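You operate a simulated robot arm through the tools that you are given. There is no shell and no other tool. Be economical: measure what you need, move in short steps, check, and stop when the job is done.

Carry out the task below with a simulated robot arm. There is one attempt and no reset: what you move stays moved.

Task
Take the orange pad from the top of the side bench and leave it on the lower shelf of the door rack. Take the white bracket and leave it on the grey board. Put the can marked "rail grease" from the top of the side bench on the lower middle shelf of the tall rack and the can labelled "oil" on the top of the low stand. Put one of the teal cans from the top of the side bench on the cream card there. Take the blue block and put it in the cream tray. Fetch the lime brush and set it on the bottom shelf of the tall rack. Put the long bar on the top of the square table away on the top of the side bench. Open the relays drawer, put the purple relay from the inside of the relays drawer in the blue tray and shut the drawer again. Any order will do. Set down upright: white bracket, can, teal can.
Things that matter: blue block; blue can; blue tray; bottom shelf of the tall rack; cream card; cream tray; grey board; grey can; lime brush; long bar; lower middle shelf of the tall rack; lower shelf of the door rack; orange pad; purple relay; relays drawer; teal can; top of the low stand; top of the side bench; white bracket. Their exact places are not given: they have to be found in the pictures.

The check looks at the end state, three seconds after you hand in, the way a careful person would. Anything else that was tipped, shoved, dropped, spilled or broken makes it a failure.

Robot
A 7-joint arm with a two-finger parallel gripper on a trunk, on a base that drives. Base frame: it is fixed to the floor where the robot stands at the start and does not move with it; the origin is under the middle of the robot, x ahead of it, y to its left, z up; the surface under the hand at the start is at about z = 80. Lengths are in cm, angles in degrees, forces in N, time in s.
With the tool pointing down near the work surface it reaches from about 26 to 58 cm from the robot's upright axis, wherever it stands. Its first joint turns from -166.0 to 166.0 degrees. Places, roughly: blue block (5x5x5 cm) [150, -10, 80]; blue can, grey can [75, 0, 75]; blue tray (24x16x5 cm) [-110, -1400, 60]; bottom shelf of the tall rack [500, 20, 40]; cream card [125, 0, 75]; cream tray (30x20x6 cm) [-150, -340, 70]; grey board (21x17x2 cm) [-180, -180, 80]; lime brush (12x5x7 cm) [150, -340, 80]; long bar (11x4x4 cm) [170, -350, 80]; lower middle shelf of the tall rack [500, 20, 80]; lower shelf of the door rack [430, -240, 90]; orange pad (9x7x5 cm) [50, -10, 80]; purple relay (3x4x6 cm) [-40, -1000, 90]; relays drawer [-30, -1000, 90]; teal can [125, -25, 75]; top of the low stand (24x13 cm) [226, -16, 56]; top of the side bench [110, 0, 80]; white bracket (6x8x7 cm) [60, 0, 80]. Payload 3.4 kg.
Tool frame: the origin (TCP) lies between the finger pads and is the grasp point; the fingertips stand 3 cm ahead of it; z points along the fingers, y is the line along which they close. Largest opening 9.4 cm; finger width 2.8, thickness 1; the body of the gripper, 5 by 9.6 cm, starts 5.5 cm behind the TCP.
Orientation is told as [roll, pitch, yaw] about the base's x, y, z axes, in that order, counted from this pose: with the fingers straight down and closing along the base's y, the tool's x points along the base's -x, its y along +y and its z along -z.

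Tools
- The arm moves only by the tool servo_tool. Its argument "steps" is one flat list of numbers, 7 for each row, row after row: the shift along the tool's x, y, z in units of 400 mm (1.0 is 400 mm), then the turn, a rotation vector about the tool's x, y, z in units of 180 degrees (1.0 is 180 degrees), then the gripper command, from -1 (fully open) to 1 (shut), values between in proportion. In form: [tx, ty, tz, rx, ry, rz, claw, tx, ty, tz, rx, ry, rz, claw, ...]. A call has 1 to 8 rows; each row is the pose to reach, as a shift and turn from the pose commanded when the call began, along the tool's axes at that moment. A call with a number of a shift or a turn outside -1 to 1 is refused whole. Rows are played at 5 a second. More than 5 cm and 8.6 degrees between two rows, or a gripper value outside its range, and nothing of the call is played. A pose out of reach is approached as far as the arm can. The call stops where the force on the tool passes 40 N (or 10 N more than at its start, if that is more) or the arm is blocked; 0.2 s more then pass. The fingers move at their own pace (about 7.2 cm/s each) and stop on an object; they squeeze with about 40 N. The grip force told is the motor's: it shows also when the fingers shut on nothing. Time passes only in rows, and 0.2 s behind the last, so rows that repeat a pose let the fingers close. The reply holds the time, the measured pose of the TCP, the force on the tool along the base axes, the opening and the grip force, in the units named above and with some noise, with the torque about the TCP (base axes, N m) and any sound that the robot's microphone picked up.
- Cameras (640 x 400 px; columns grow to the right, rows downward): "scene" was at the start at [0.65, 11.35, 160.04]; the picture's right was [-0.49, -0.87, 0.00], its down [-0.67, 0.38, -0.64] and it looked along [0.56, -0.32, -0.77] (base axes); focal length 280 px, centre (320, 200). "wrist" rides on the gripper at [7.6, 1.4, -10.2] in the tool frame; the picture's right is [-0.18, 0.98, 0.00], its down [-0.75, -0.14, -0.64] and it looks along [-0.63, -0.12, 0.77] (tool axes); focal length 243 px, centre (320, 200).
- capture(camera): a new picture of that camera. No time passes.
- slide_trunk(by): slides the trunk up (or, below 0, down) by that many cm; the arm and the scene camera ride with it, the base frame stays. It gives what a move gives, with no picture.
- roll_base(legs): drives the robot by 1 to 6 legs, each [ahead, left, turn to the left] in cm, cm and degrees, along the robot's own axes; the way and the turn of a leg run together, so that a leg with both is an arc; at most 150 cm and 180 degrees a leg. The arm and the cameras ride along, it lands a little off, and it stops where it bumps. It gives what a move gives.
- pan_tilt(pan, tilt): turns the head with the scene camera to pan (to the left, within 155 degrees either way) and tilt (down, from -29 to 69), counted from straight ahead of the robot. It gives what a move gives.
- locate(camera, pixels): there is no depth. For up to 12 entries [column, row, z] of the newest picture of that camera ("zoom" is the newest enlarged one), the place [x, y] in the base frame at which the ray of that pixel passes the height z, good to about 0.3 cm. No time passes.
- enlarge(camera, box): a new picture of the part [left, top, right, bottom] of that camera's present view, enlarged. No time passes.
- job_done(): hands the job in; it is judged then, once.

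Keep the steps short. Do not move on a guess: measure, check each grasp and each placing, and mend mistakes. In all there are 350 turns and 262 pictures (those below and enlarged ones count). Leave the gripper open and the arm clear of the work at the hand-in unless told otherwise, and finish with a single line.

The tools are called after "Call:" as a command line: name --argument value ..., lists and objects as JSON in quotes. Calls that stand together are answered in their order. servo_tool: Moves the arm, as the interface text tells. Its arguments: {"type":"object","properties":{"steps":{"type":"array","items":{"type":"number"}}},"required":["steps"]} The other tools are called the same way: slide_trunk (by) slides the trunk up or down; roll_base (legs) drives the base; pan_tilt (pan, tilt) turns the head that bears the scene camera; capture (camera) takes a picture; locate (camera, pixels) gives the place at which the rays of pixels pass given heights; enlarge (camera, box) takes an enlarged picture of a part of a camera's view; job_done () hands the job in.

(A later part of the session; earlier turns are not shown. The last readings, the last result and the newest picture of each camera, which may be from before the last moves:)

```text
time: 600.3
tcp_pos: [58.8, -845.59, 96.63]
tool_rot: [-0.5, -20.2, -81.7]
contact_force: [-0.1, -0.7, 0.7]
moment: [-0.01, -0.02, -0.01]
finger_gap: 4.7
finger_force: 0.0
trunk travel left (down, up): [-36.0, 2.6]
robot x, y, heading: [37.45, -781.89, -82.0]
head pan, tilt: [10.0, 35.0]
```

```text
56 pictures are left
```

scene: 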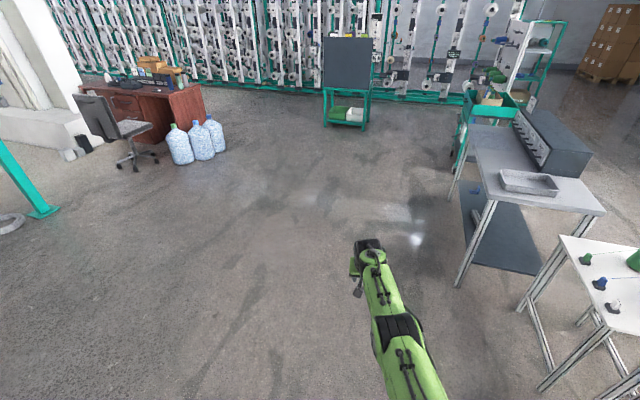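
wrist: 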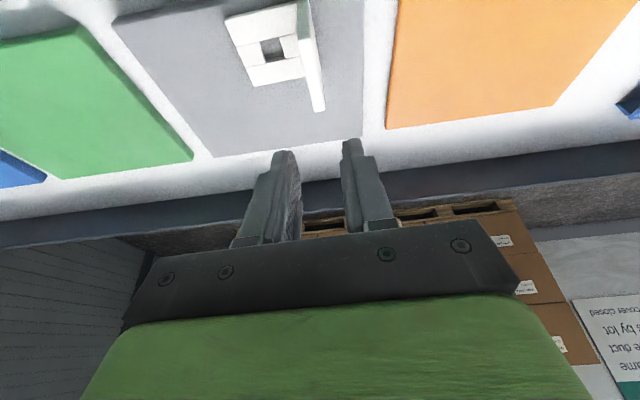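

Blocked by something on the left. I look there.

Call:
pan_tilt --pan 85 --tilt 40

Call:
capture --camera "scene"

```text
time: 601.8
tcp_pos: [58.87, -846.31, 96.61]
tool_rot: [-0.3, -20.3, -81.6]
contact_force: [0.5, 0.4, 0.0]
moment: [0.01, 0.01, 0.02]
finger_gap: 4.69
finger_force: 0.0
trunk travel left (down, up): [-36.0, 2.6]
robot x, y, heading: [37.03, -781.63, -81.6]
head pan, tilt: [85.0, 40.0]
```

```text
55 pictures are left
```

scene: 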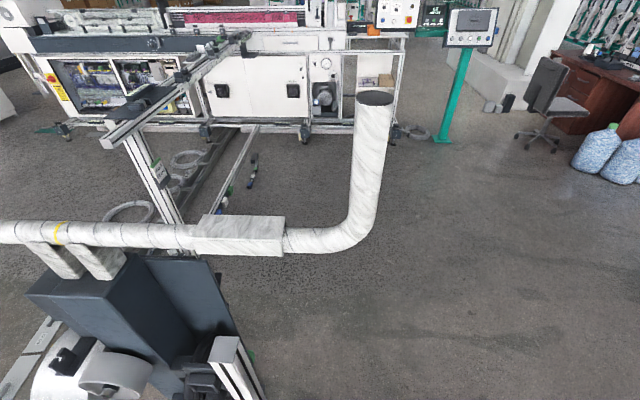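

It's a fixed-looking machine with a duct. I move on ahead and left around the bench, then turn to face the drawers (heading 180).

Call:
roll_base --legs '[[70, 0, 0], [80, 40, 0], [70, 0, 0], [0, 0, -98], [30, 0, 0]]'

Call:
pan_tilt --pan 15 --tilt 35

Call:
capture --camera "scene"

```text
time: 603.3
tcp_pos: [69.42, -844.2, 97.68]
tool_rot: [-0.8, -21.4, -74.8]
contact_force: [0.4, -1.2, -0.4]
moment: [-0.01, 0.0, -0.03]
finger_gap: 4.71
finger_force: 0.0
trunk travel left (down, up): [-36.0, 2.6]
robot x, y, heading: [39.07, -783.81, -75.1]
head pan, tilt: [85.0, 40.0]
stopped in leg 1: the robot was blocked; the commanded pose is now the measured one
```

```text
time: 604.7
tcp_pos: [70.06, -844.78, 97.21]
tool_rot: [-1.0, -21.2, -74.7]
contact_force: [-0.3, -0.4, 0.3]
moment: [0.0, 0.04, -0.04]
finger_gap: 4.69
finger_force: 0.1
trunk travel left (down, up): [-36.0, 2.6]
robot x, y, heading: [39.42, -783.85, -75.1]
head pan, tilt: [15.0, 35.0]
```

```text
54 pictures are left
```

scene: 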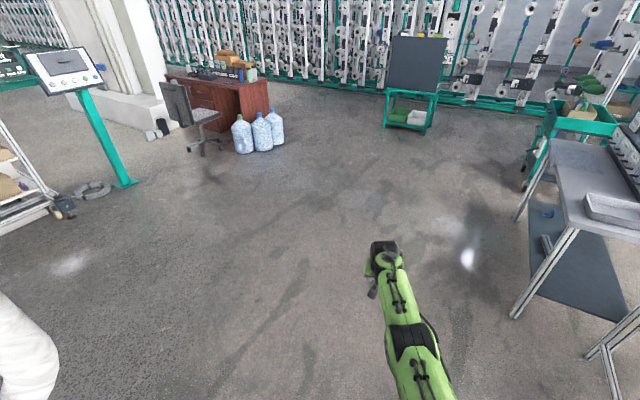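

Still touching on the left. Move right 30 first, away from it, then ahead.

Call:
roll_base --legs '[[0, -28, 0], [0, 0, -12], [80, 0, 0]]'

Call:
pan_tilt --pan 100 --tilt 40

Call:
capture --camera "scene"

```text
time: 605.9
tcp_pos: [62.16, -844.33, 97.36]
tool_rot: [-2.2, -21.7, -80.7]
contact_force: [0.1, 0.0, 0.0]
moment: [-0.01, -0.02, 0.01]
finger_gap: 4.68
finger_force: 0.0
trunk travel left (down, up): [-36.0, 2.6]
robot x, y, heading: [37.04, -781.74, -81.6]
head pan, tilt: [15.0, 35.0]
stopped in leg 1: the robot was blocked; the commanded pose is now the measured one
```

```text
time: 607.5
tcp_pos: [61.4, -843.75, 97.85]
tool_rot: [-2.0, -21.9, -80.9]
contact_force: [-0.1, 0.7, 0.4]
moment: [0.02, -0.01, -0.02]
finger_gap: 4.7
finger_force: 0.0
trunk travel left (down, up): [-36.0, 2.6]
robot x, y, heading: [36.98, -781.65, -81.9]
head pan, tilt: [100.0, 40.0]
```

```text
53 pictures are left
```

scene: 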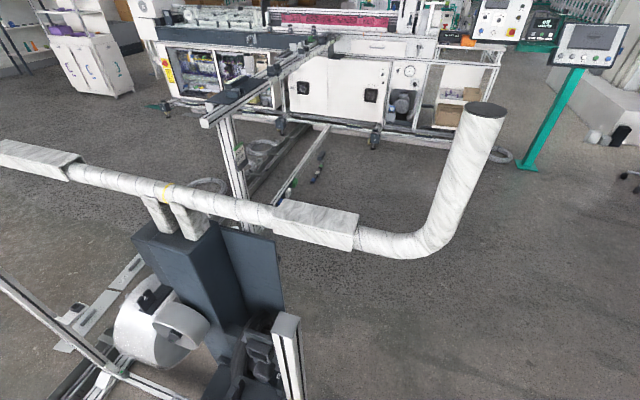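

Call:
pan_tilt --pan 60 --tilt 69

Call:
capture --camera "scene"

Call:
pan_tilt --pan -60 --tilt 60

Call:
capture --camera "scene"

```text
time: 608.6
tcp_pos: [61.36, -843.61, 97.84]
tool_rot: [-2.0, -22.1, -80.9]
contact_force: [0.7, -0.5, 0.7]
moment: [-0.02, 0.0, 0.0]
finger_gap: 4.7
finger_force: 0.0
trunk travel left (down, up): [-36.0, 2.6]
robot x, y, heading: [37.03, -781.87, -81.7]
head pan, tilt: [60.0, 68.8]
```

```text
52 pictures are left
```

scene: 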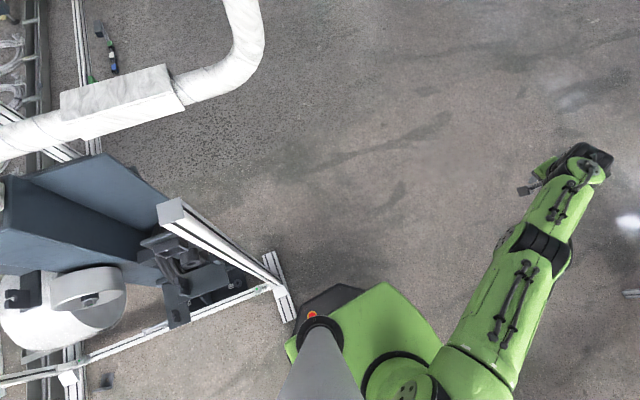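

```text
time: 610.6
tcp_pos: [61.38, -843.64, 97.86]
tool_rot: [-1.9, -22.0, -80.8]
contact_force: [-0.2, 0.4, -0.5]
moment: [0.01, 0.01, -0.04]
finger_gap: 4.72
finger_force: 0.0
trunk travel left (down, up): [-36.0, 2.6]
robot x, y, heading: [36.88, -781.66, -81.8]
head pan, tilt: [-60.0, 60.0]
```

```text
51 pictures are left
```

scene: 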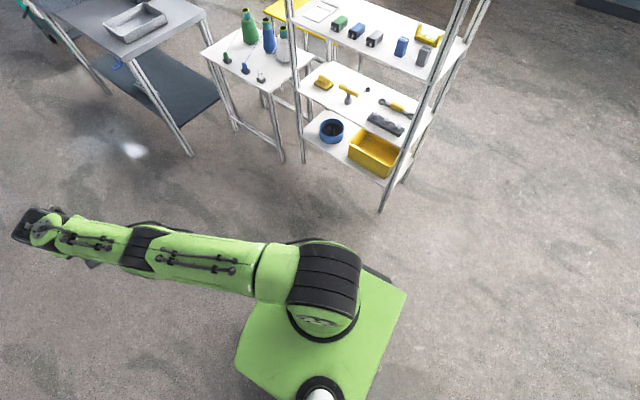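

The base's left front corner touches the stand's foot. Back away and right.

Call:
roll_base --legs '[[-12, 0, 0]]'

Call:
roll_base --legs '[[0, -25, 0]]'

```text
time: 611.9
tcp_pos: [53.07, -844.64, 97.45]
tool_rot: [-3.2, -22.1, -88.2]
contact_force: [1.9, -1.4, 2.5]
moment: [0.17, 0.04, -0.06]
finger_gap: 4.7
finger_force: 0.1
trunk travel left (down, up): [-36.0, 2.6]
robot x, y, heading: [34.51, -778.4, -89.7]
head pan, tilt: [-60.0, 60.0]
stopped in leg 1: the robot was blocked; the commanded pose is now the measured one
```

```text
time: 613.1
tcp_pos: [45.07, -842.13, 97.8]
tool_rot: [-4.1, -22.6, -94.4]
contact_force: [0.1, 1.0, 1.4]
moment: [0.0, 0.0, 0.03]
finger_gap: 4.72
finger_force: 0.0
trunk travel left (down, up): [-36.0, 2.6]
robot x, y, heading: [32.88, -775.92, -96.2]
head pan, tilt: [-60.0, 60.0]
stopped in leg 1: the robot was blocked; the commanded pose is now the measured one
```

Call:
roll_base --legs '[[0, -20, 8]]'

Call:
roll_base --legs '[[0, -20, 0]]'

Call:
pan_tilt --pan 75 --tilt 68

Call:
capture --camera "scene"

```text
time: 614.3
tcp_pos: [40.69, -839.87, 95.71]
tool_rot: [-6.7, -19.6, -98.3]
contact_force: [-0.7, 0.6, -1.6]
moment: [-0.09, 0.01, 0.07]
finger_gap: 4.71
finger_force: 0.1
trunk travel left (down, up): [-36.0, 2.6]
robot x, y, heading: [31.95, -773.95, -100.5]
head pan, tilt: [-60.0, 60.0]
stopped in leg 1: the robot was blocked; the commanded pose is now the measured one
```

```text
time: 615.5
tcp_pos: [33.65, -836.5, 95.08]
tool_rot: [-8.2, -18.9, -104.4]
contact_force: [0.4, -0.4, 0.5]
moment: [-0.04, -0.03, 0.03]
finger_gap: 4.66
finger_force: 0.0
trunk travel left (down, up): [-36.0, 2.6]
robot x, y, heading: [31.02, -771.14, -106.7]
head pan, tilt: [-60.0, 60.0]
stopped in leg 1: the robot was blocked; the commanded pose is now the measured one
```

```text
time: 617.6
tcp_pos: [32.78, -834.98, 92.89]
tool_rot: [-10.0, -14.9, -104.7]
contact_force: [0.7, 0.1, 0.5]
moment: [-0.05, 0.03, 0.02]
finger_gap: 4.71
finger_force: 0.1
trunk travel left (down, up): [-36.0, 2.6]
robot x, y, heading: [30.91, -770.97, -106.8]
head pan, tilt: [75.0, 68.0]
```

```text
50 pictures are left
```

scene: 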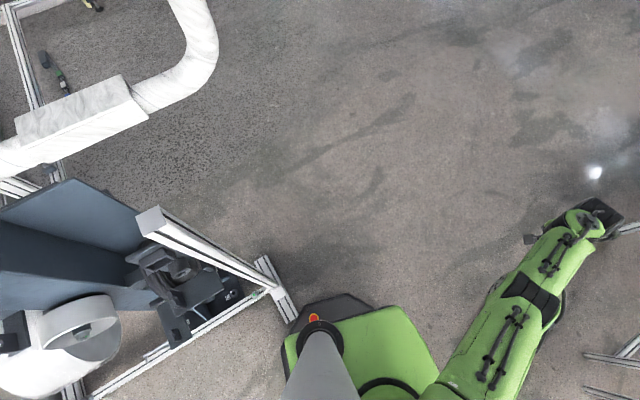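

Call:
roll_base --legs '[[8, -15, -12]]'

Call:
roll_base --legs '[[15, -15, 0]]'

```text
time: 618.8
tcp_pos: [27.46, -831.34, 93.64]
tool_rot: [-10.3, -16.2, -110.1]
contact_force: [-0.8, 0.2, 1.2]
moment: [0.0, -0.01, -0.02]
finger_gap: 4.68
finger_force: 0.1
trunk travel left (down, up): [-36.0, 2.6]
robot x, y, heading: [30.56, -768.58, -112.5]
head pan, tilt: [75.0, 68.0]
stopped in leg 1: the robot was blocked; the commanded pose is now the measured one
```

```text
time: 620.0
tcp_pos: [27.65, -827.65, 90.79]
tool_rot: [-14.5, -10.9, -110.9]
contact_force: [0.4, -0.3, 0.5]
moment: [0.01, -0.01, -0.03]
finger_gap: 4.69
finger_force: 0.0
trunk travel left (down, up): [-36.0, 2.6]
robot x, y, heading: [30.07, -768.94, -112.1]
head pan, tilt: [75.0, 68.0]
stopped in leg 1: the robot was blocked; the commanded pose is now the measured one
```

Call:
roll_base --legs '[[0, 0, 25]]'

Call:
roll_base --legs '[[25, 0, 0]]'

Call:
capture --camera "scene"

```text
time: 621.8
tcp_pos: [42.0, -828.25, 87.71]
tool_rot: [-19.7, -4.5, -99.3]
contact_force: [1.4, -1.5, 0.0]
moment: [0.08, 0.09, -0.03]
finger_gap: 4.7
finger_force: 0.0
trunk travel left (down, up): [-36.0, 2.6]
robot x, y, heading: [32.58, -775.01, -99.4]
head pan, tilt: [75.0, 68.0]
stopped in leg 1: the robot was blocked; the commanded pose is now the measured one
```

```text
time: 623.0
tcp_pos: [49.58, -826.94, 85.63]
tool_rot: [-24.0, -0.8, -93.5]
contact_force: [1.3, -0.7, -0.7]
moment: [0.04, 0.1, -0.02]
finger_gap: 4.69
finger_force: 0.1
trunk travel left (down, up): [-36.0, 2.6]
robot x, y, heading: [34.23, -777.17, -91.8]
head pan, tilt: [75.0, 68.0]
stopped in leg 1: the robot was blocked; the commanded pose is now the measured one
```

```text
49 pictures are left
```

scene: 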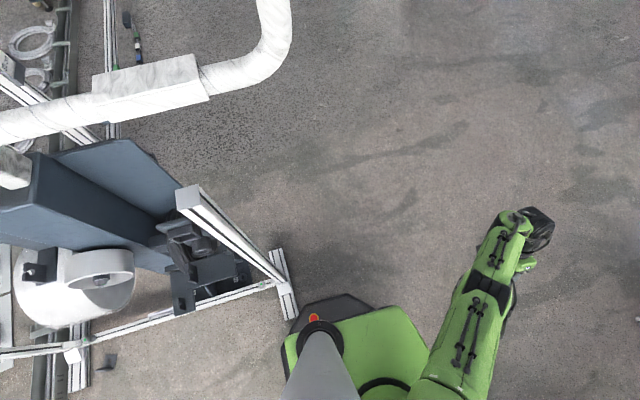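

The base seems pinned at its left rear corner by the stand's foot. Try easing toward it slightly, then away diagonally.

Call:
roll_base --legs '[[0, 4, 0]]'

Call:
roll_base --legs '[[20, -20, -20]]'

Call:
roll_base --legs '[[20, -20, 20]]'

```text
time: 623.9
tcp_pos: [52.81, -827.34, 85.1]
tool_rot: [-24.8, 0.3, -91.0]
contact_force: [0.8, -0.2, -0.2]
moment: [-0.02, -0.03, 0.02]
finger_gap: 4.72
finger_force: 0.1
trunk travel left (down, up): [-36.0, 2.6]
robot x, y, heading: [34.98, -778.56, -89.4]
head pan, tilt: [75.0, 68.0]
```

```text
time: 625.1
tcp_pos: [51.11, -825.24, 85.31]
tool_rot: [-26.2, -0.6, -94.1]
contact_force: [0.3, 0.3, 0.5]
moment: [-0.01, 0.01, 0.01]
finger_gap: 4.68
finger_force: 0.0
trunk travel left (down, up): [-36.0, 2.6]
robot x, y, heading: [34.03, -777.47, -92.7]
head pan, tilt: [75.0, 68.0]
stopped in leg 1: the robot was blocked; the commanded pose is now the measured one
```

```text
time: 626.3
tcp_pos: [56.9, -824.76, 85.3]
tool_rot: [-26.6, -1.7, -90.2]
contact_force: [0.3, 0.4, -0.5]
moment: [0.01, 0.02, -0.02]
finger_gap: 4.7
finger_force: 0.0
trunk travel left (down, up): [-36.0, 2.6]
robot x, y, heading: [35.4, -778.81, -88.9]
head pan, tilt: [75.0, 68.0]
stopped in leg 1: the robot was blocked; the commanded pose is now the measured one
```

Call:
pan_tilt --pan 130 --tilt 65

Call:
capture --camera "scene"

```text
time: 627.5
tcp_pos: [56.63, -824.67, 85.31]
tool_rot: [-26.7, -1.5, -90.3]
contact_force: [0.2, -0.4, 0.1]
moment: [0.01, 0.01, 0.01]
finger_gap: 4.69
finger_force: 0.1
trunk travel left (down, up): [-36.0, 2.6]
robot x, y, heading: [35.01, -779.05, -88.9]
head pan, tilt: [130.0, 65.0]
```

```text
48 pictures are left
```

scene: 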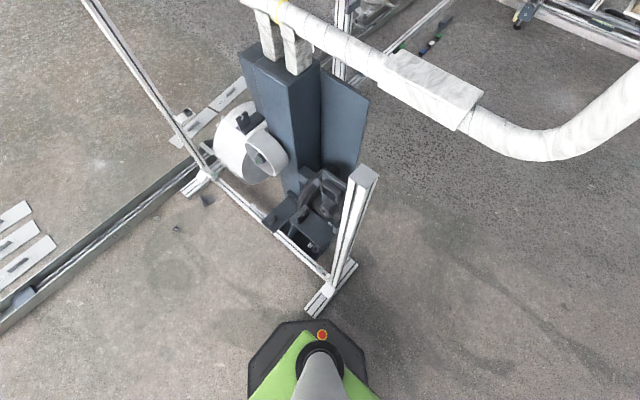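

Call:
roll_base --legs '[[14.5, -20.3, 0]]'

Call:
roll_base --legs '[[14.5, -20.3, 0]]'

```text
time: 628.7
tcp_pos: [56.73, -823.24, 85.45]
tool_rot: [-28.0, -1.7, -91.1]
contact_force: [0.3, 0.1, -0.6]
moment: [-0.02, -0.02, 0.02]
finger_gap: 4.7
finger_force: 0.0
trunk travel left (down, up): [-36.0, 2.6]
robot x, y, heading: [34.85, -778.65, -89.7]
head pan, tilt: [130.0, 65.0]
stopped in leg 1: the robot was blocked; the commanded pose is now the measured one
```

```text
time: 629.9
tcp_pos: [56.77, -822.22, 85.22]
tool_rot: [-29.3, -1.9, -92.1]
contact_force: [-0.1, -0.2, 0.1]
moment: [-0.01, -0.03, 0.04]
finger_gap: 4.72
finger_force: 0.1
trunk travel left (down, up): [-36.0, 2.6]
robot x, y, heading: [34.54, -777.81, -91.0]
head pan, tilt: [130.0, 65.0]
stopped in leg 1: the robot was blocked; the commanded pose is now the measured one
```

Call:
roll_base --legs '[[0, 0, -60]]'

Call:
roll_base --legs '[[0, 0, -60]]'

Call:
roll_base --legs '[[0, -3, 0]]'

```text
time: 631.7
tcp_pos: [44.34, -820.93, 84.57]
tool_rot: [-30.3, -2.2, -106.0]
contact_force: [-0.5, -1.2, 0.6]
moment: [-0.03, -0.06, 0.0]
finger_gap: 4.7
finger_force: 0.1
trunk travel left (down, up): [-36.0, 2.6]
robot x, y, heading: [31.45, -772.11, -104.5]
head pan, tilt: [130.0, 65.0]
stopped in leg 1: the robot was blocked; the commanded pose is now the measured one
```

```text
time: 633.6
tcp_pos: [32.21, -815.93, 84.61]
tool_rot: [-31.2, -3.0, -120.0]
contact_force: [-0.3, 0.0, 1.9]
moment: [0.01, -0.08, -0.01]
finger_gap: 4.69
finger_force: 0.1
trunk travel left (down, up): [-36.0, 2.6]
robot x, y, heading: [29.5, -765.81, -119.0]
head pan, tilt: [130.0, 65.0]
stopped in leg 1: the robot was blocked; the commanded pose is now the measured one
```

```text
time: 634.4
tcp_pos: [29.71, -814.58, 84.6]
tool_rot: [-31.2, -3.1, -122.5]
contact_force: [0.1, 0.0, 1.0]
moment: [-0.04, -0.08, 0.04]
finger_gap: 4.7
finger_force: 0.1
trunk travel left (down, up): [-36.0, 2.6]
robot x, y, heading: [29.56, -764.37, -121.3]
head pan, tilt: [130.0, 65.0]
```

Rotating works stepwise about the pinned corner; I rotate left repeatedly to lever it free.

Call:
roll_base --legs '[[0, 0, 90]]'

Call:
roll_base --legs '[[0, 0, 90]]'

Call:
roll_base --legs '[[0, 0, 90]]'

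Call:
roll_base --legs '[[0, 0, 90]]'

```text
time: 636.4
tcp_pos: [45.03, -816.91, 85.62]
tool_rot: [-31.2, -5.5, -108.6]
contact_force: [1.8, 0.0, -1.4]
moment: [0.0, 0.11, 0.0]
finger_gap: 4.68
finger_force: 0.2
trunk travel left (down, up): [-36.0, 2.6]
robot x, y, heading: [31.18, -771.2, -107.5]
head pan, tilt: [130.0, 65.0]
stopped in leg 1: the robot was blocked; the commanded pose is now the measured one
```

```text
time: 638.5
tcp_pos: [59.89, -816.89, 85.58]
tool_rot: [-31.9, -6.3, -94.6]
contact_force: [0.2, 0.1, -1.0]
moment: [-0.02, 0.1, 0.04]
finger_gap: 4.71
finger_force: 0.1
trunk travel left (down, up): [-36.0, 2.6]
robot x, y, heading: [33.86, -777.23, -93.3]
head pan, tilt: [130.0, 65.0]
stopped in leg 1: the robot was blocked; the commanded pose is now the measured one
```

```text
time: 640.5
tcp_pos: [74.25, -813.04, 85.43]
tool_rot: [-32.6, -7.2, -80.1]
contact_force: [1.0, 1.6, -0.4]
moment: [-0.03, 0.04, 0.0]
finger_gap: 4.69
finger_force: 0.2
trunk travel left (down, up): [-36.0, 2.6]
robot x, y, heading: [38.39, -782.18, -79.0]
head pan, tilt: [130.0, 65.0]
stopped in leg 1: the robot was blocked; the commanded pose is now the measured one
```

```text
time: 642.5
tcp_pos: [86.59, -805.74, 85.38]
tool_rot: [-33.6, -8.1, -65.7]
contact_force: [0.5, 0.3, 0.2]
moment: [-0.06, 0.09, 0.02]
finger_gap: 4.7
finger_force: 0.1
trunk travel left (down, up): [-36.0, 2.6]
robot x, y, heading: [43.55, -786.51, -64.4]
head pan, tilt: [130.0, 65.0]
stopped in leg 1: the robot was blocked; the commanded pose is now the measured one
```

Call:
pan_tilt --pan 60 --tilt 60

Call:
capture --camera "scene"

```text
time: 643.9
tcp_pos: [86.79, -805.93, 85.15]
tool_rot: [-33.7, -7.7, -65.6]
contact_force: [0.5, 0.0, 0.3]
moment: [-0.03, 0.0, 0.01]
finger_gap: 4.67
finger_force: 0.0
trunk travel left (down, up): [-36.0, 2.6]
robot x, y, heading: [43.96, -786.19, -64.6]
head pan, tilt: [60.0, 60.0]
```

```text
47 pictures are left
```

scene: 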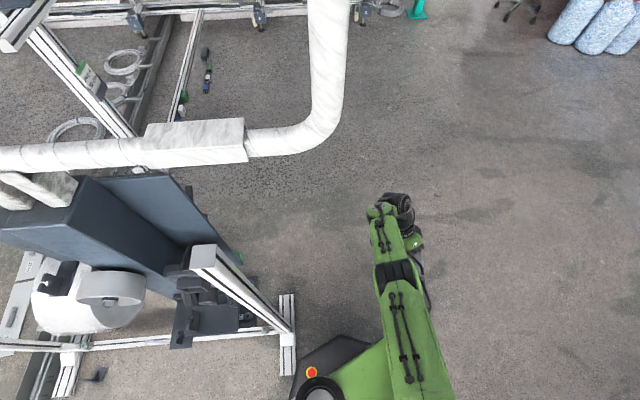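

Call:
roll_base --legs '[[0, -25, 0]]'

Call:
roll_base --legs '[[25, 0, 0]]'

Call:
roll_base --legs '[[-25, 0, 0]]'

```text
time: 645.1
tcp_pos: [82.12, -807.72, 85.1]
tool_rot: [-34.6, -8.5, -72.3]
contact_force: [0.1, -1.2, 0.7]
moment: [0.02, -0.03, -0.03]
finger_gap: 4.71
finger_force: 0.0
trunk travel left (down, up): [-36.0, 2.6]
robot x, y, heading: [41.25, -784.76, -71.0]
head pan, tilt: [60.0, 60.0]
stopped in leg 1: the robot was blocked; the commanded pose is now the measured one
```

```text
time: 646.4
tcp_pos: [87.55, -802.36, 85.35]
tool_rot: [-35.2, -9.4, -64.8]
contact_force: [0.7, 0.6, -0.2]
moment: [0.0, 0.02, 0.03]
finger_gap: 4.7
finger_force: 0.0
trunk travel left (down, up): [-36.0, 2.6]
robot x, y, heading: [43.93, -786.4, -64.1]
head pan, tilt: [60.0, 60.0]
stopped in leg 1: the robot was blocked; the commanded pose is now the measured one
```

```text
time: 647.7
tcp_pos: [81.51, -805.82, 84.59]
tool_rot: [-36.3, -9.8, -74.5]
contact_force: [-0.7, -0.8, 0.2]
moment: [0.0, 0.05, -0.08]
finger_gap: 4.69
finger_force: 0.0
trunk travel left (down, up): [-36.0, 2.6]
robot x, y, heading: [40.18, -783.53, -73.9]
head pan, tilt: [60.0, 60.0]
stopped in leg 1: the robot was blocked; the commanded pose is now the measured one
```

Call:
roll_base --legs '[[0, 0, -120]]'

Call:
roll_base --legs '[[0, 0, -120]]'

Call:
roll_base --legs '[[0, 0, -120]]'

Call:
roll_base --legs '[[0, 0, -120]]'

Call:
roll_base --legs '[[0, 0, -120]]'

Call:
roll_base --legs '[[0, 0, -120]]'

```text
time: 649.8
tcp_pos: [70.58, -808.42, 85.2]
tool_rot: [-36.8, -11.1, -88.1]
contact_force: [-0.8, -0.7, 1.2]
moment: [0.02, -0.06, -0.03]
finger_gap: 4.71
finger_force: 0.0
trunk travel left (down, up): [-36.0, 2.6]
robot x, y, heading: [35.1, -778.9, -87.6]
head pan, tilt: [60.0, 60.0]
stopped in leg 1: the robot was blocked; the commanded pose is now the measured one
```

```text
time: 652.0
tcp_pos: [60.07, -809.63, 85.01]
tool_rot: [-37.9, -11.5, -101.6]
contact_force: [-0.4, 0.7, 0.2]
moment: [0.01, -0.05, 0.0]
finger_gap: 4.68
finger_force: 0.1
trunk travel left (down, up): [-36.0, 2.6]
robot x, y, heading: [32.32, -773.48, -101.3]
head pan, tilt: [60.0, 60.0]
stopped in leg 1: the robot was blocked; the commanded pose is now the measured one
```

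```text
time: 654.1
tcp_pos: [49.7, -808.4, 84.87]
tool_rot: [-39.1, -11.9, -115.1]
contact_force: [1.0, -0.4, 0.6]
moment: [-0.01, -0.03, -0.04]
finger_gap: 4.67
finger_force: 0.0
trunk travel left (down, up): [-36.0, 2.6]
robot x, y, heading: [30.01, -767.3, -115.0]
head pan, tilt: [60.0, 60.0]
stopped in leg 1: the robot was blocked; the commanded pose is now the measured one
```

```text
time: 656.3
tcp_pos: [39.99, -804.6, 84.92]
tool_rot: [-39.6, -12.9, -128.7]
contact_force: [0.5, 0.2, 0.3]
moment: [0.03, -0.04, 0.01]
finger_gap: 4.7
finger_force: 0.1
trunk travel left (down, up): [-36.0, 2.6]
robot x, y, heading: [29.41, -760.81, -129.1]
head pan, tilt: [60.0, 60.0]
stopped in leg 1: the robot was blocked; the commanded pose is now the measured one
```

```text
time: 658.5
tcp_pos: [31.06, -798.82, 84.88]
tool_rot: [-40.0, -14.2, -142.8]
contact_force: [0.1, -0.3, -0.4]
moment: [0.02, -0.01, -0.02]
finger_gap: 4.68
finger_force: 0.0
trunk travel left (down, up): [-36.0, 2.6]
robot x, y, heading: [29.75, -753.85, -143.0]
head pan, tilt: [60.0, 60.0]
stopped in leg 1: the robot was blocked; the commanded pose is now the measured one
```

```text
time: 660.7
tcp_pos: [23.51, -790.57, 85.27]
tool_rot: [-39.9, -15.9, -157.4]
contact_force: [0.4, 0.9, 1.1]
moment: [-0.01, 0.05, 0.04]
finger_gap: 4.68
finger_force: 0.1
trunk travel left (down, up): [-36.0, 2.6]
robot x, y, heading: [30.83, -747.53, -157.7]
head pan, tilt: [60.0, 60.0]
stopped in leg 1: the robot was blocked; the commanded pose is now the measured one
```

Call:
roll_base --legs '[[0, 0, -120]]'

Call:
roll_base --legs '[[0, 0, -120]]'

Call:
pan_tilt --pan 140 --tilt 66

Call:
capture --camera "scene"

```text
time: 662.9
tcp_pos: [17.87, -781.25, 85.52]
tool_rot: [-39.8, -17.4, -172.0]
contact_force: [0.4, 0.2, 0.4]
moment: [-0.01, 0.01, -0.02]
finger_gap: 4.68
finger_force: 0.1
trunk travel left (down, up): [-36.0, 2.6]
robot x, y, heading: [34.26, -741.21, -172.4]
head pan, tilt: [60.0, 60.0]
stopped in leg 1: the robot was blocked; the commanded pose is now the measured one
```

```text
time: 665.1
tcp_pos: [13.81, -770.37, 85.71]
tool_rot: [-39.8, -19.0, 172.3]
contact_force: [0.5, 0.1, 0.9]
moment: [-0.02, -0.01, 0.02]
finger_gap: 4.67
finger_force: 0.1
trunk travel left (down, up): [-36.0, 2.6]
robot x, y, heading: [37.85, -736.11, 172.2]
head pan, tilt: [60.0, 60.0]
stopped in leg 1: the robot was blocked; the commanded pose is now the measured one
```

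```text
time: 666.6
tcp_pos: [13.6, -770.34, 85.58]
tool_rot: [-40.0, -18.8, 172.4]
contact_force: [-0.1, -0.1, -0.4]
moment: [0.01, -0.03, -0.02]
finger_gap: 4.7
finger_force: 0.0
trunk travel left (down, up): [-36.0, 2.6]
robot x, y, heading: [37.8, -735.53, 172.2]
head pan, tilt: [140.0, 66.0]
```

```text
46 pictures are left
```

scene: 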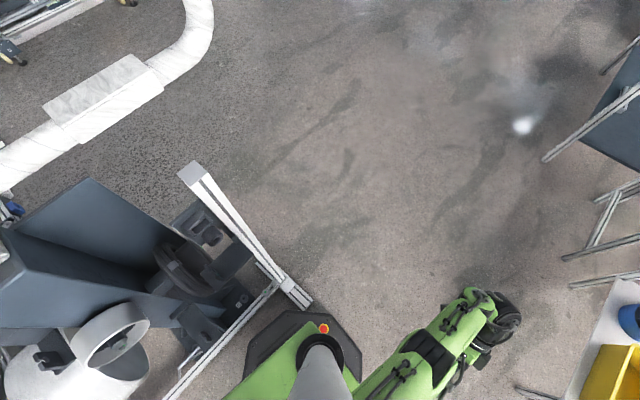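

Call:
roll_base --legs '[[40, 0, 0]]'

Call:
roll_base --legs '[[25, -25, 0]]'

Call:
roll_base --legs '[[0, 0, -120]]'

Call:
roll_base --legs '[[0, 0, -120]]'

```text
time: 668.0
tcp_pos: [17.18, -775.14, 85.73]
tool_rot: [-40.1, -20.2, 178.3]
contact_force: [0.5, 0.0, 0.2]
moment: [0.01, 0.02, -0.01]
finger_gap: 4.68
finger_force: 0.1
trunk travel left (down, up): [-36.0, 2.6]
robot x, y, heading: [35.56, -737.38, 178.1]
head pan, tilt: [140.0, 66.0]
stopped in leg 1: the robot was blocked; the commanded pose is now the measured one
```

```text
time: 669.2
tcp_pos: [19.0, -774.9, 85.91]
tool_rot: [-40.0, -21.8, 178.0]
contact_force: [0.0, -0.1, -1.1]
moment: [0.0, 0.02, 0.0]
finger_gap: 4.7
finger_force: 0.1
trunk travel left (down, up): [-36.0, 2.6]
robot x, y, heading: [35.06, -737.26, 177.7]
head pan, tilt: [140.0, 66.0]
stopped in leg 1: the robot was blocked; the commanded pose is now the measured one
```

```text
time: 671.4
tcp_pos: [16.47, -764.82, 86.18]
tool_rot: [-39.9, -23.1, 162.9]
contact_force: [1.0, 0.1, 0.2]
moment: [-0.06, 0.0, 0.02]
finger_gap: 4.69
finger_force: 0.0
trunk travel left (down, up): [-36.0, 2.6]
robot x, y, heading: [40.24, -732.13, 162.7]
head pan, tilt: [140.0, 66.0]
stopped in leg 1: the robot was blocked; the commanded pose is now the measured one
```

```text
time: 673.6
tcp_pos: [16.12, -754.11, 86.27]
tool_rot: [-39.9, -24.5, 146.6]
contact_force: [-0.1, -1.2, -0.3]
moment: [-0.04, 0.0, -0.01]
finger_gap: 4.68
finger_force: 0.0
trunk travel left (down, up): [-36.0, 2.6]
robot x, y, heading: [46.63, -728.22, 147.3]
head pan, tilt: [140.0, 66.0]
stopped in leg 1: the robot was blocked; the commanded pose is now the measured one
```

Call:
roll_base --legs '[[0, 0, -120]]'

Call:
roll_base --legs '[[0, 0, -120]]'

Call:
roll_base --legs '[[30, -10, 0]]'

Call:
capture --camera "scene"

```text
time: 675.8
tcp_pos: [7.49, -737.18, 86.0]
tool_rot: [-40.0, -24.5, 119.2]
contact_force: [0.9, -0.2, 0.0]
moment: [-0.02, -0.01, 0.01]
finger_gap: 4.73
finger_force: 0.0
trunk travel left (down, up): [-36.0, 2.6]
robot x, y, heading: [46.1, -728.4, 118.8]
head pan, tilt: [140.0, 66.0]
stopped in leg 1: the robot was blocked; the commanded pose is now the measured one
```

```text
time: 681.3
tcp_pos: [55.99, -689.7, 85.99]
tool_rot: [-40.1, -24.6, 2.3]
contact_force: [0.6, -0.7, -0.4]
moment: [-0.02, 0.02, 0.0]
finger_gap: 4.7
finger_force: 0.0
trunk travel left (down, up): [-36.0, 2.6]
robot x, y, heading: [46.41, -728.38, 2.3]
head pan, tilt: [140.0, 66.0]
stopped in leg 1: the robot was blocked; the commanded pose is now the measured one
```

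```text
time: 682.0
tcp_pos: [56.24, -689.61, 86.0]
tool_rot: [-40.0, -24.5, 2.1]
contact_force: [0.4, 0.3, -0.4]
moment: [0.04, -0.01, 0.0]
finger_gap: 4.69
finger_force: 0.1
trunk travel left (down, up): [-36.0, 2.6]
robot x, y, heading: [46.44, -728.22, 1.4]
head pan, tilt: [140.0, 66.0]
stopped in leg 1: the robot was blocked; the commanded pose is now the measured one
```

```text
45 pictures are left
```

scene: 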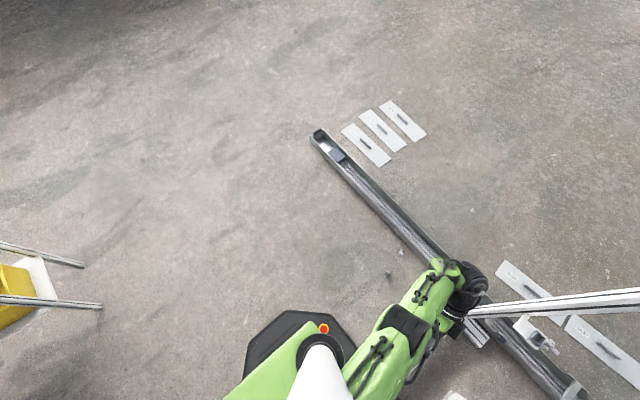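

The base has come free and turned in place; facing +x. Now back away (−x).

Call:
roll_base --legs '[[-60, 0, 0]]'

Call:
pan_tilt --pan 0 --tilt 35

Call:
capture --camera "scene"

```text
time: 685.2
tcp_pos: [-0.63, -691.16, 85.98]
tool_rot: [-40.1, -24.5, 1.7]
contact_force: [-0.3, 0.0, 1.1]
moment: [-0.01, -0.01, 0.03]
finger_gap: 4.68
finger_force: 0.1
trunk travel left (down, up): [-36.0, 2.6]
robot x, y, heading: [-10.48, -729.43, 1.0]
head pan, tilt: [140.0, 66.0]
```

```text
time: 687.5
tcp_pos: [-0.64, -691.13, 86.04]
tool_rot: [-40.1, -24.5, 1.5]
contact_force: [0.7, -0.3, 0.4]
moment: [-0.03, -0.01, -0.02]
finger_gap: 4.7
finger_force: 0.2
trunk travel left (down, up): [-36.0, 2.6]
robot x, y, heading: [-10.9, -729.73, 1.5]
head pan, tilt: [0.0, 35.0]
```

```text
44 pictures are left
```

scene: 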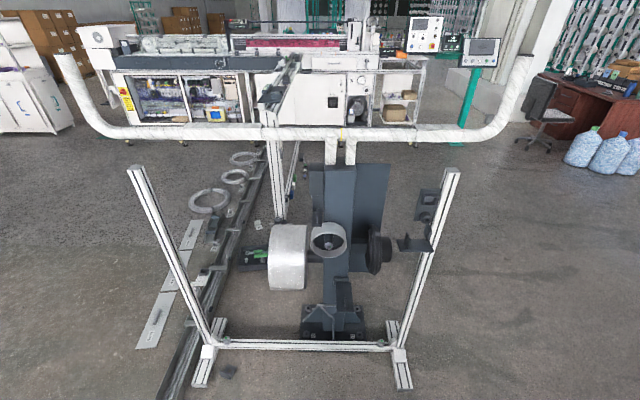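

The stand is intact and I'm clear. Now straighten the tool (rotation vector brings roll −40/pitch −24.5 back to vertical).

Call:
servo_tool --steps '[0, 0, 0, -0.0364, 0.0217, -0.0079, 0, 0, 0, 0, -0.0728, 0.0435, -0.0158, 0, 0, 0, 0, -0.1092, 0.0652, -0.0237, 0, 0, 0, 0, -0.1457, 0.0869, -0.0316, 0, 0, 0, 0, -0.1821, 0.1087, -0.0395, 0, 0, 0, 0, -0.2185, 0.1304, -0.0474, 0]'

```text
time: 688.9
tcp_pos: [1.77, -681.36, 88.18]
tool_rot: [-2.1, -0.3, 2.0]
contact_force: [-0.3, -0.2, 0.4]
moment: [-0.03, 0.03, 0.0]
finger_gap: 4.71
finger_force: 0.2
out of reach, approached as far as the arm can: row 2, 3, 4, 5, 6
trunk travel left (down, up): [-36.0, 2.6]
robot x, y, heading: [-10.7, -729.73, 1.2]
head pan, tilt: [0.0, 35.0]
```

Call:
servo_tool --steps '[-0.105, -0.06, 0, 0, 0, 0, 0, -0.21, -0.12, 0, 0, 0, 0, 0, -0.32, -0.18, 0, 0, 0, 0, 0, -0.43, -0.245, 0, 0, 0, 0, 0, -0.5, -0.34, 0, 0, 0, 0, 0, -0.57, -0.435, 0, 0, 0, 0, 0, -0.64, -0.53, 0, 0, 0, 0, 0, -0.71, -0.625, 0, 0, 0, 0, 0]'

Call:
servo_tool --steps '[-0.04, -0.1, 0, 0, 0, 0, 0, -0.08, -0.2, 0, 0, 0, 0, 0, -0.1, -0.31, 0, 0, 0, 0, 0, -0.12, -0.42, 0, 0, 0, 0, 0, -0.12, -0.42, -0.1, -0.012, 0, 0, 0, -0.12, -0.42, -0.2, -0.012, 0, 0, 0, -0.12, -0.42, -0.3, -0.012, 0, 0, 0]'

```text
refused: row 3 steps farther than a row can; nothing moved
```

```text
time: 690.5
tcp_pos: [13.53, -683.04, 92.21]
tool_rot: [1.9, -0.1, 1.7]
contact_force: [-0.1, 0.6, -1.0]
moment: [0.02, -0.01, 0.0]
finger_gap: 4.7
finger_force: 0.1
out of reach, approached as far as the arm can: row 1, 2, 3, 4, 5, 6, 7
trunk travel left (down, up): [-36.0, 2.6]
robot x, y, heading: [-10.75, -729.75, 1.0]
head pan, tilt: [0.0, 35.0]
```

Call:
slide_trunk --by -9

Call:
servo_tool --steps '[-0.06, -0.1, -0.02, 0, 0, 0, 0, -0.12, -0.2, -0.05, 0, 0, 0, 0, -0.18, -0.3, -0.08, 0, 0, 0, 0, -0.24, -0.4, -0.11, 0, 0, 0, 0, -0.3, -0.5, -0.14, 0, 0, 0, 0, -0.35, -0.6, -0.17, 0, 0, 0, 0, -0.4, -0.7, -0.2, 0, 0, 0, 0, -0.44, -0.8, -0.23, 0, 0, 0, 0]'

```text
time: 691.7
tcp_pos: [13.46, -683.05, 83.24]
tool_rot: [2.1, -0.1, 1.6]
contact_force: [-0.1, -0.4, -0.2]
moment: [-0.04, 0.01, 0.02]
finger_gap: 4.68
finger_force: 0.0
trunk travel left (down, up): [-27.0, 11.6]
robot x, y, heading: [-10.8, -729.68, 1.1]
head pan, tilt: [0.0, 35.0]
```

```text
time: 693.5
tcp_pos: [40.66, -712.46, 90.83]
tool_rot: [2.1, 0.0, 1.7]
contact_force: [0.1, -0.6, 0.7]
moment: [0.03, -0.01, 0.01]
finger_gap: 4.7
finger_force: 0.0
out of reach, approached as far as the arm can: row 1, 2, 3, 4, 5, 6, 7, 8
trunk travel left (down, up): [-27.0, 11.6]
robot x, y, heading: [-10.56, -729.51, 1.1]
head pan, tilt: [0.0, 35.0]
```

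Call:
servo_tool --steps '[0.03, -0.09, -0.04, 0.0117, 0, 0, -0.5, 0.05, -0.18, -0.08, 0.0117, 0, 0, -0.5, 0.07, -0.27, -0.12, 0.0117, 0, 0, -0.5, 0.1, -0.36, -0.16, 0.0117, 0, 0, -0.5]'

Call:
pan_tilt --pan -80 --tilt 25

Call:
capture --camera "scene"

```text
time: 694.5
tcp_pos: [43.32, -727.02, 95.45]
tool_rot: [0.0, 0.0, 1.6]
contact_force: [-0.1, 0.2, 0.4]
moment: [0.05, -0.01, -0.02]
finger_gap: 7.06
finger_force: 0.0
out of reach, approached as far as the arm can: row 1, 2, 3, 4
trunk travel left (down, up): [-27.0, 11.6]
robot x, y, heading: [-11.03, -729.84, 1.3]
head pan, tilt: [0.0, 35.0]
```

```text
time: 696.0
tcp_pos: [43.3, -726.76, 95.47]
tool_rot: [-0.1, 0.1, 1.6]
contact_force: [1.2, 0.9, 0.1]
moment: [-0.04, -0.02, -0.01]
finger_gap: 7.05
finger_force: 0.0
trunk travel left (down, up): [-27.0, 11.6]
robot x, y, heading: [-10.98, -729.71, 1.1]
head pan, tilt: [-80.0, 25.0]
```

```text
43 pictures are left
```

scene: 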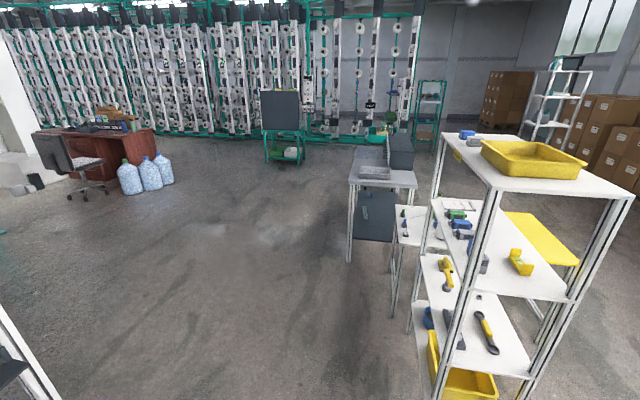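

Arm is in order again. Drive: 12 ahead, turn −91, 140 ahead, then left 65.

Call:
roll_base --legs '[[12, 0, 0], [0, 0, -91], [140, 0, 0]]'

Call:
roll_base --legs '[[0, 65, 0], [125, 0, 0], [0, 0, -90]]'

Call:
pan_tilt --pan 5 --tilt 38

Call:
capture --camera "scene"

```text
time: 707.7
tcp_pos: [5.58, -923.12, 95.54]
tool_rot: [-0.1, 0.2, -88.4]
contact_force: [-0.1, -0.3, -0.7]
moment: [0.02, -0.01, 0.02]
finger_gap: 7.05
finger_force: 0.0
trunk travel left (down, up): [-27.0, 11.6]
robot x, y, heading: [2.84, -869.36, -88.9]
head pan, tilt: [-80.0, 25.0]
```

```text
time: 721.1
tcp_pos: [17.63, -997.64, 95.37]
tool_rot: [-0.1, 0.0, -176.9]
contact_force: [-0.5, 0.4, 0.0]
moment: [0.02, 0.02, -0.02]
finger_gap: 7.05
finger_force: 0.0
trunk travel left (down, up): [-27.0, 11.6]
robot x, y, heading: [71.8, -993.67, -177.3]
head pan, tilt: [-80.0, 25.0]
```

```text
time: 722.7
tcp_pos: [17.8, -997.63, 95.43]
tool_rot: [-0.2, 0.1, -176.9]
contact_force: [0.5, 0.1, -0.6]
moment: [0.0, -0.01, 0.0]
finger_gap: 7.04
finger_force: 0.0
trunk travel left (down, up): [-27.0, 11.6]
robot x, y, heading: [71.46, -993.67, -177.3]
head pan, tilt: [5.0, 38.0]
```

```text
42 pictures are left
```

scene: 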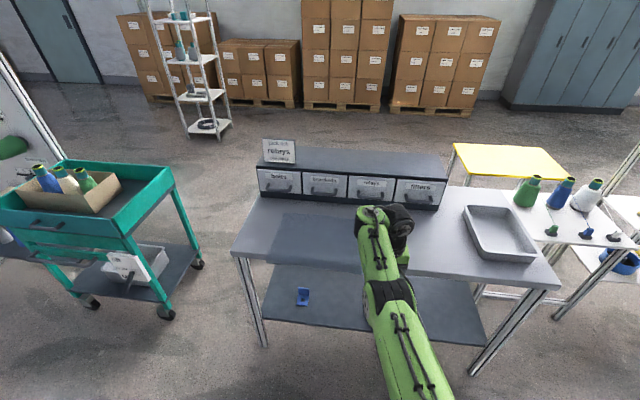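

Call:
enlarge --camera "scene" --box '[240, 130, 470, 260]'

Call:
locate --camera "scene" --pixels '[[371, 200, 80], [349, 198, 80], [395, 203, 80], [371, 193, 84], [371, 188, 86], [256, 197, 80], [242, 255, 80], [558, 288, 80], [368, 178, 92], [350, 175, 92]]'

Call:
capture --camera "wrist"

```text
2.78 times, centred on (355, 195) of scene
```

zoom: 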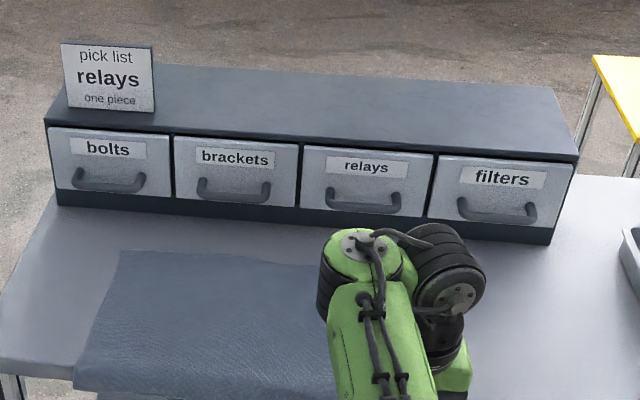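

```text
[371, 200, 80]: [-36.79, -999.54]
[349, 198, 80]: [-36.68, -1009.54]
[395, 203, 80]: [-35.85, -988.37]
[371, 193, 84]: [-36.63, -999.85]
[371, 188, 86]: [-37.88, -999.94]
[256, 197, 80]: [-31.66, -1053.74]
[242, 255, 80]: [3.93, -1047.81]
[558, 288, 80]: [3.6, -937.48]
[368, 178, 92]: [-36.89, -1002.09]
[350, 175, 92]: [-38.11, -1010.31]
```

```text
40 pictures are left
```

wrist: 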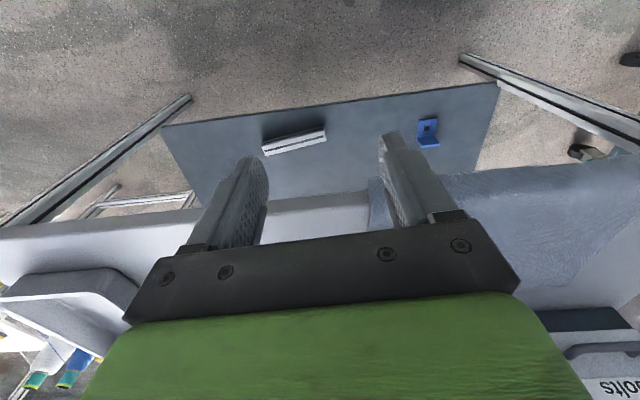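

The drawers read bolts, brackets, relays, filters; relays has its handle near y≈−1000, face x≈−36.5. I'll grip the handle bar with the tool tilted 60° and rolled 90° so that the fingers close vertically. First tilt.

Call:
servo_tool --steps '[0, 0, 0, 0, -0.042, 0, -0.5, 0, 0, 0, 0, -0.084, 0, -0.5, 0, 0, 0, 0, -0.126, 0, -0.5, 0, 0, 0, 0, -0.168, 0, -0.5, 0, 0, 0, 0, -0.21, 0, -0.5, 0, 0, 0, 0, -0.252, 0, -0.5, 0, 0, 0, 0, -0.294, 0, -0.5, 0, 0, 0, 0, -0.333, 0, -0.5]'

Call:
servo_tool --steps '[0, 0, 0, 0, 0, 0.045, -0.5, 0, 0, 0, 0, 0, 0.09, -0.5, 0, 0, 0, 0, 0, 0.135, -0.5, 0, 0, 0, 0, 0, 0.18, -0.5, 0, 0, 0, 0, 0, 0.225, -0.5, 0, 0, 0, 0, 0, 0.27, -0.5, 0, 0, 0, 0, 0, 0.315, -0.5, 0, 0, 0, 0, 0, 0.36, -0.5]'

Call:
servo_tool --steps '[0, 0, 0, 0, 0, 0.045, -0.5, 0, 0, 0, 0, 0, 0.09, -0.5, 0, 0, 0, 0, 0, 0.14, -0.5, 0, 0, 0, 0, 0, 0.14, -0.5]'

```text
time: 724.5
tcp_pos: [17.71, -997.52, 95.4]
tool_rot: [-0.2, -59.9, -176.6]
contact_force: [-0.4, -0.3, -0.5]
moment: [-0.02, 0.0, -0.02]
finger_gap: 7.05
finger_force: 0.1
out of reach, approached as far as the arm can: row 1, 2, 3, 4
trunk travel left (down, up): [-27.0, 11.6]
robot x, y, heading: [71.77, -993.32, -177.2]
head pan, tilt: [5.0, 38.0]
```

```text
time: 726.3
tcp_pos: [17.5, -997.56, 95.6]
tool_rot: [57.4, -21.5, 106.3]
contact_force: [-0.2, 0.3, 0.2]
moment: [0.01, 0.0, 0.02]
finger_gap: 7.04
finger_force: 0.2
trunk travel left (down, up): [-27.0, 11.6]
robot x, y, heading: [70.86, -993.02, -177.3]
head pan, tilt: [5.0, 38.0]
```

```text
refused: row 3 steps farther than a row can; nothing moved
```

Call:
servo_tool --steps '[0, 0, 0, 0, 0, 0.046, -0.4, 0, 0, 0, 0, 0, 0.093, -0.4, 0, 0, 0, 0, 0, 0.14, -0.4]'

Call:
roll_base --legs '[[28, 2, -2.7]]'

Call:
capture --camera "wrist"

Call:
capture --camera "scene"

```text
time: 727.1
tcp_pos: [17.56, -997.66, 95.36]
tool_rot: [60.0, 0.0, 93.1]
contact_force: [-0.1, -0.4, -0.1]
moment: [-0.01, -0.01, -0.03]
finger_gap: 6.58
finger_force: 0.1
trunk travel left (down, up): [-27.0, 11.6]
robot x, y, heading: [71.87, -993.2, -177.1]
head pan, tilt: [5.0, 38.0]
```

```text
time: 729.0
tcp_pos: [-9.83, -997.87, 95.36]
tool_rot: [59.7, -0.1, 90.6]
contact_force: [-0.1, -0.4, 0.8]
moment: [-0.01, -0.02, 0.0]
finger_gap: 6.55
finger_force: 0.0
trunk travel left (down, up): [-27.0, 11.6]
robot x, y, heading: [44.46, -996.42, -180.1]
head pan, tilt: [5.0, 38.0]
```

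```text
39 pictures are left
```

wrist: 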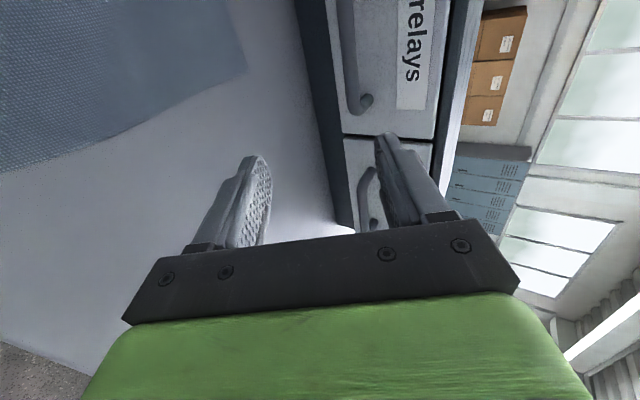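

```text
38 pictures are left
```

scene: 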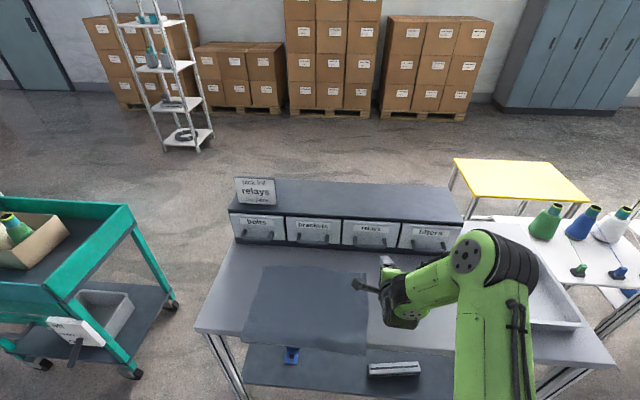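

Call:
enlarge --camera "scene" --box '[325, 205, 415, 265]'

Call:
locate --camera "wrist" --pixels '[[361, 105, 85], [352, 20, 85], [335, 50, 81], [440, 100, 91]]'

```text
6.67 times, centred on (370, 235) of scene
```

zoom: 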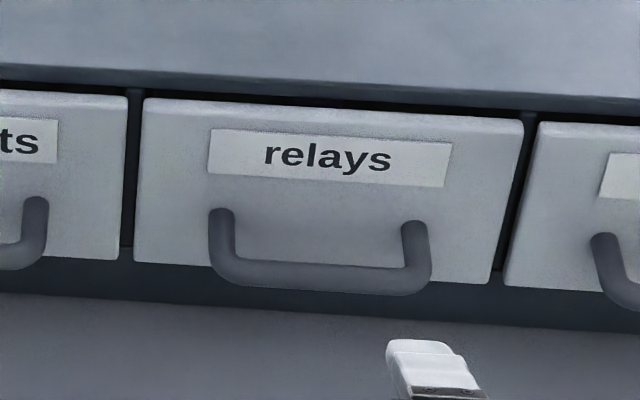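

```text
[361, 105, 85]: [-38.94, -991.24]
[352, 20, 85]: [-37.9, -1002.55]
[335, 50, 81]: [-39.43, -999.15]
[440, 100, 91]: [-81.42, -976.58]
```

Call:
locate --camera "zoom" --pixels '[[220, 212, 85], [220, 212, 88], [415, 228, 85], [415, 228, 88], [320, 272, 85], [320, 272, 88], [230, 270, 88], [415, 285, 88], [300, 262, 82], [420, 345, 88], [420, 345, 92]]'

```text
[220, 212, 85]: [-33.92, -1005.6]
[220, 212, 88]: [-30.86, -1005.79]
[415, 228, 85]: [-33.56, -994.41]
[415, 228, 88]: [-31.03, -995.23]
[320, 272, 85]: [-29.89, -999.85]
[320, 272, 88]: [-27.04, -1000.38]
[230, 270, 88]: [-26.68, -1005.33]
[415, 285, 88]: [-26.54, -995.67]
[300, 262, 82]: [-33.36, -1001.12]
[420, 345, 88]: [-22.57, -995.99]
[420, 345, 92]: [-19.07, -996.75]
```

Call:
locate --camera "wrist" --pixels '[[351, 97, 89], [351, 97, 91], [351, 97, 93], [350, 50, 91], [310, 60, 86], [335, 100, 86], [335, 100, 88]]'

Call:
locate --camera "zoom" --pixels '[[425, 285, 89], [425, 285, 91], [425, 285, 93], [320, 272, 91], [0, 292, 86], [500, 322, 86], [500, 322, 88], [500, 322, 84]]'

```text
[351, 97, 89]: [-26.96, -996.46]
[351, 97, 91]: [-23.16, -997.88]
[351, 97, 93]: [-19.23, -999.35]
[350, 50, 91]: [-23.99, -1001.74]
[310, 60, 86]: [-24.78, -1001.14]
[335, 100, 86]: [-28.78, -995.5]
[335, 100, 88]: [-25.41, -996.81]
```

```text
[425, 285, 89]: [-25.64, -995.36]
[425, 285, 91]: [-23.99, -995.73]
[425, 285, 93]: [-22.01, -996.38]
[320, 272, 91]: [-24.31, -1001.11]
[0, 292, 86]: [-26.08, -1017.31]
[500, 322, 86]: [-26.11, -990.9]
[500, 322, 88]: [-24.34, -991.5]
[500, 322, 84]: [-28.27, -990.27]
```

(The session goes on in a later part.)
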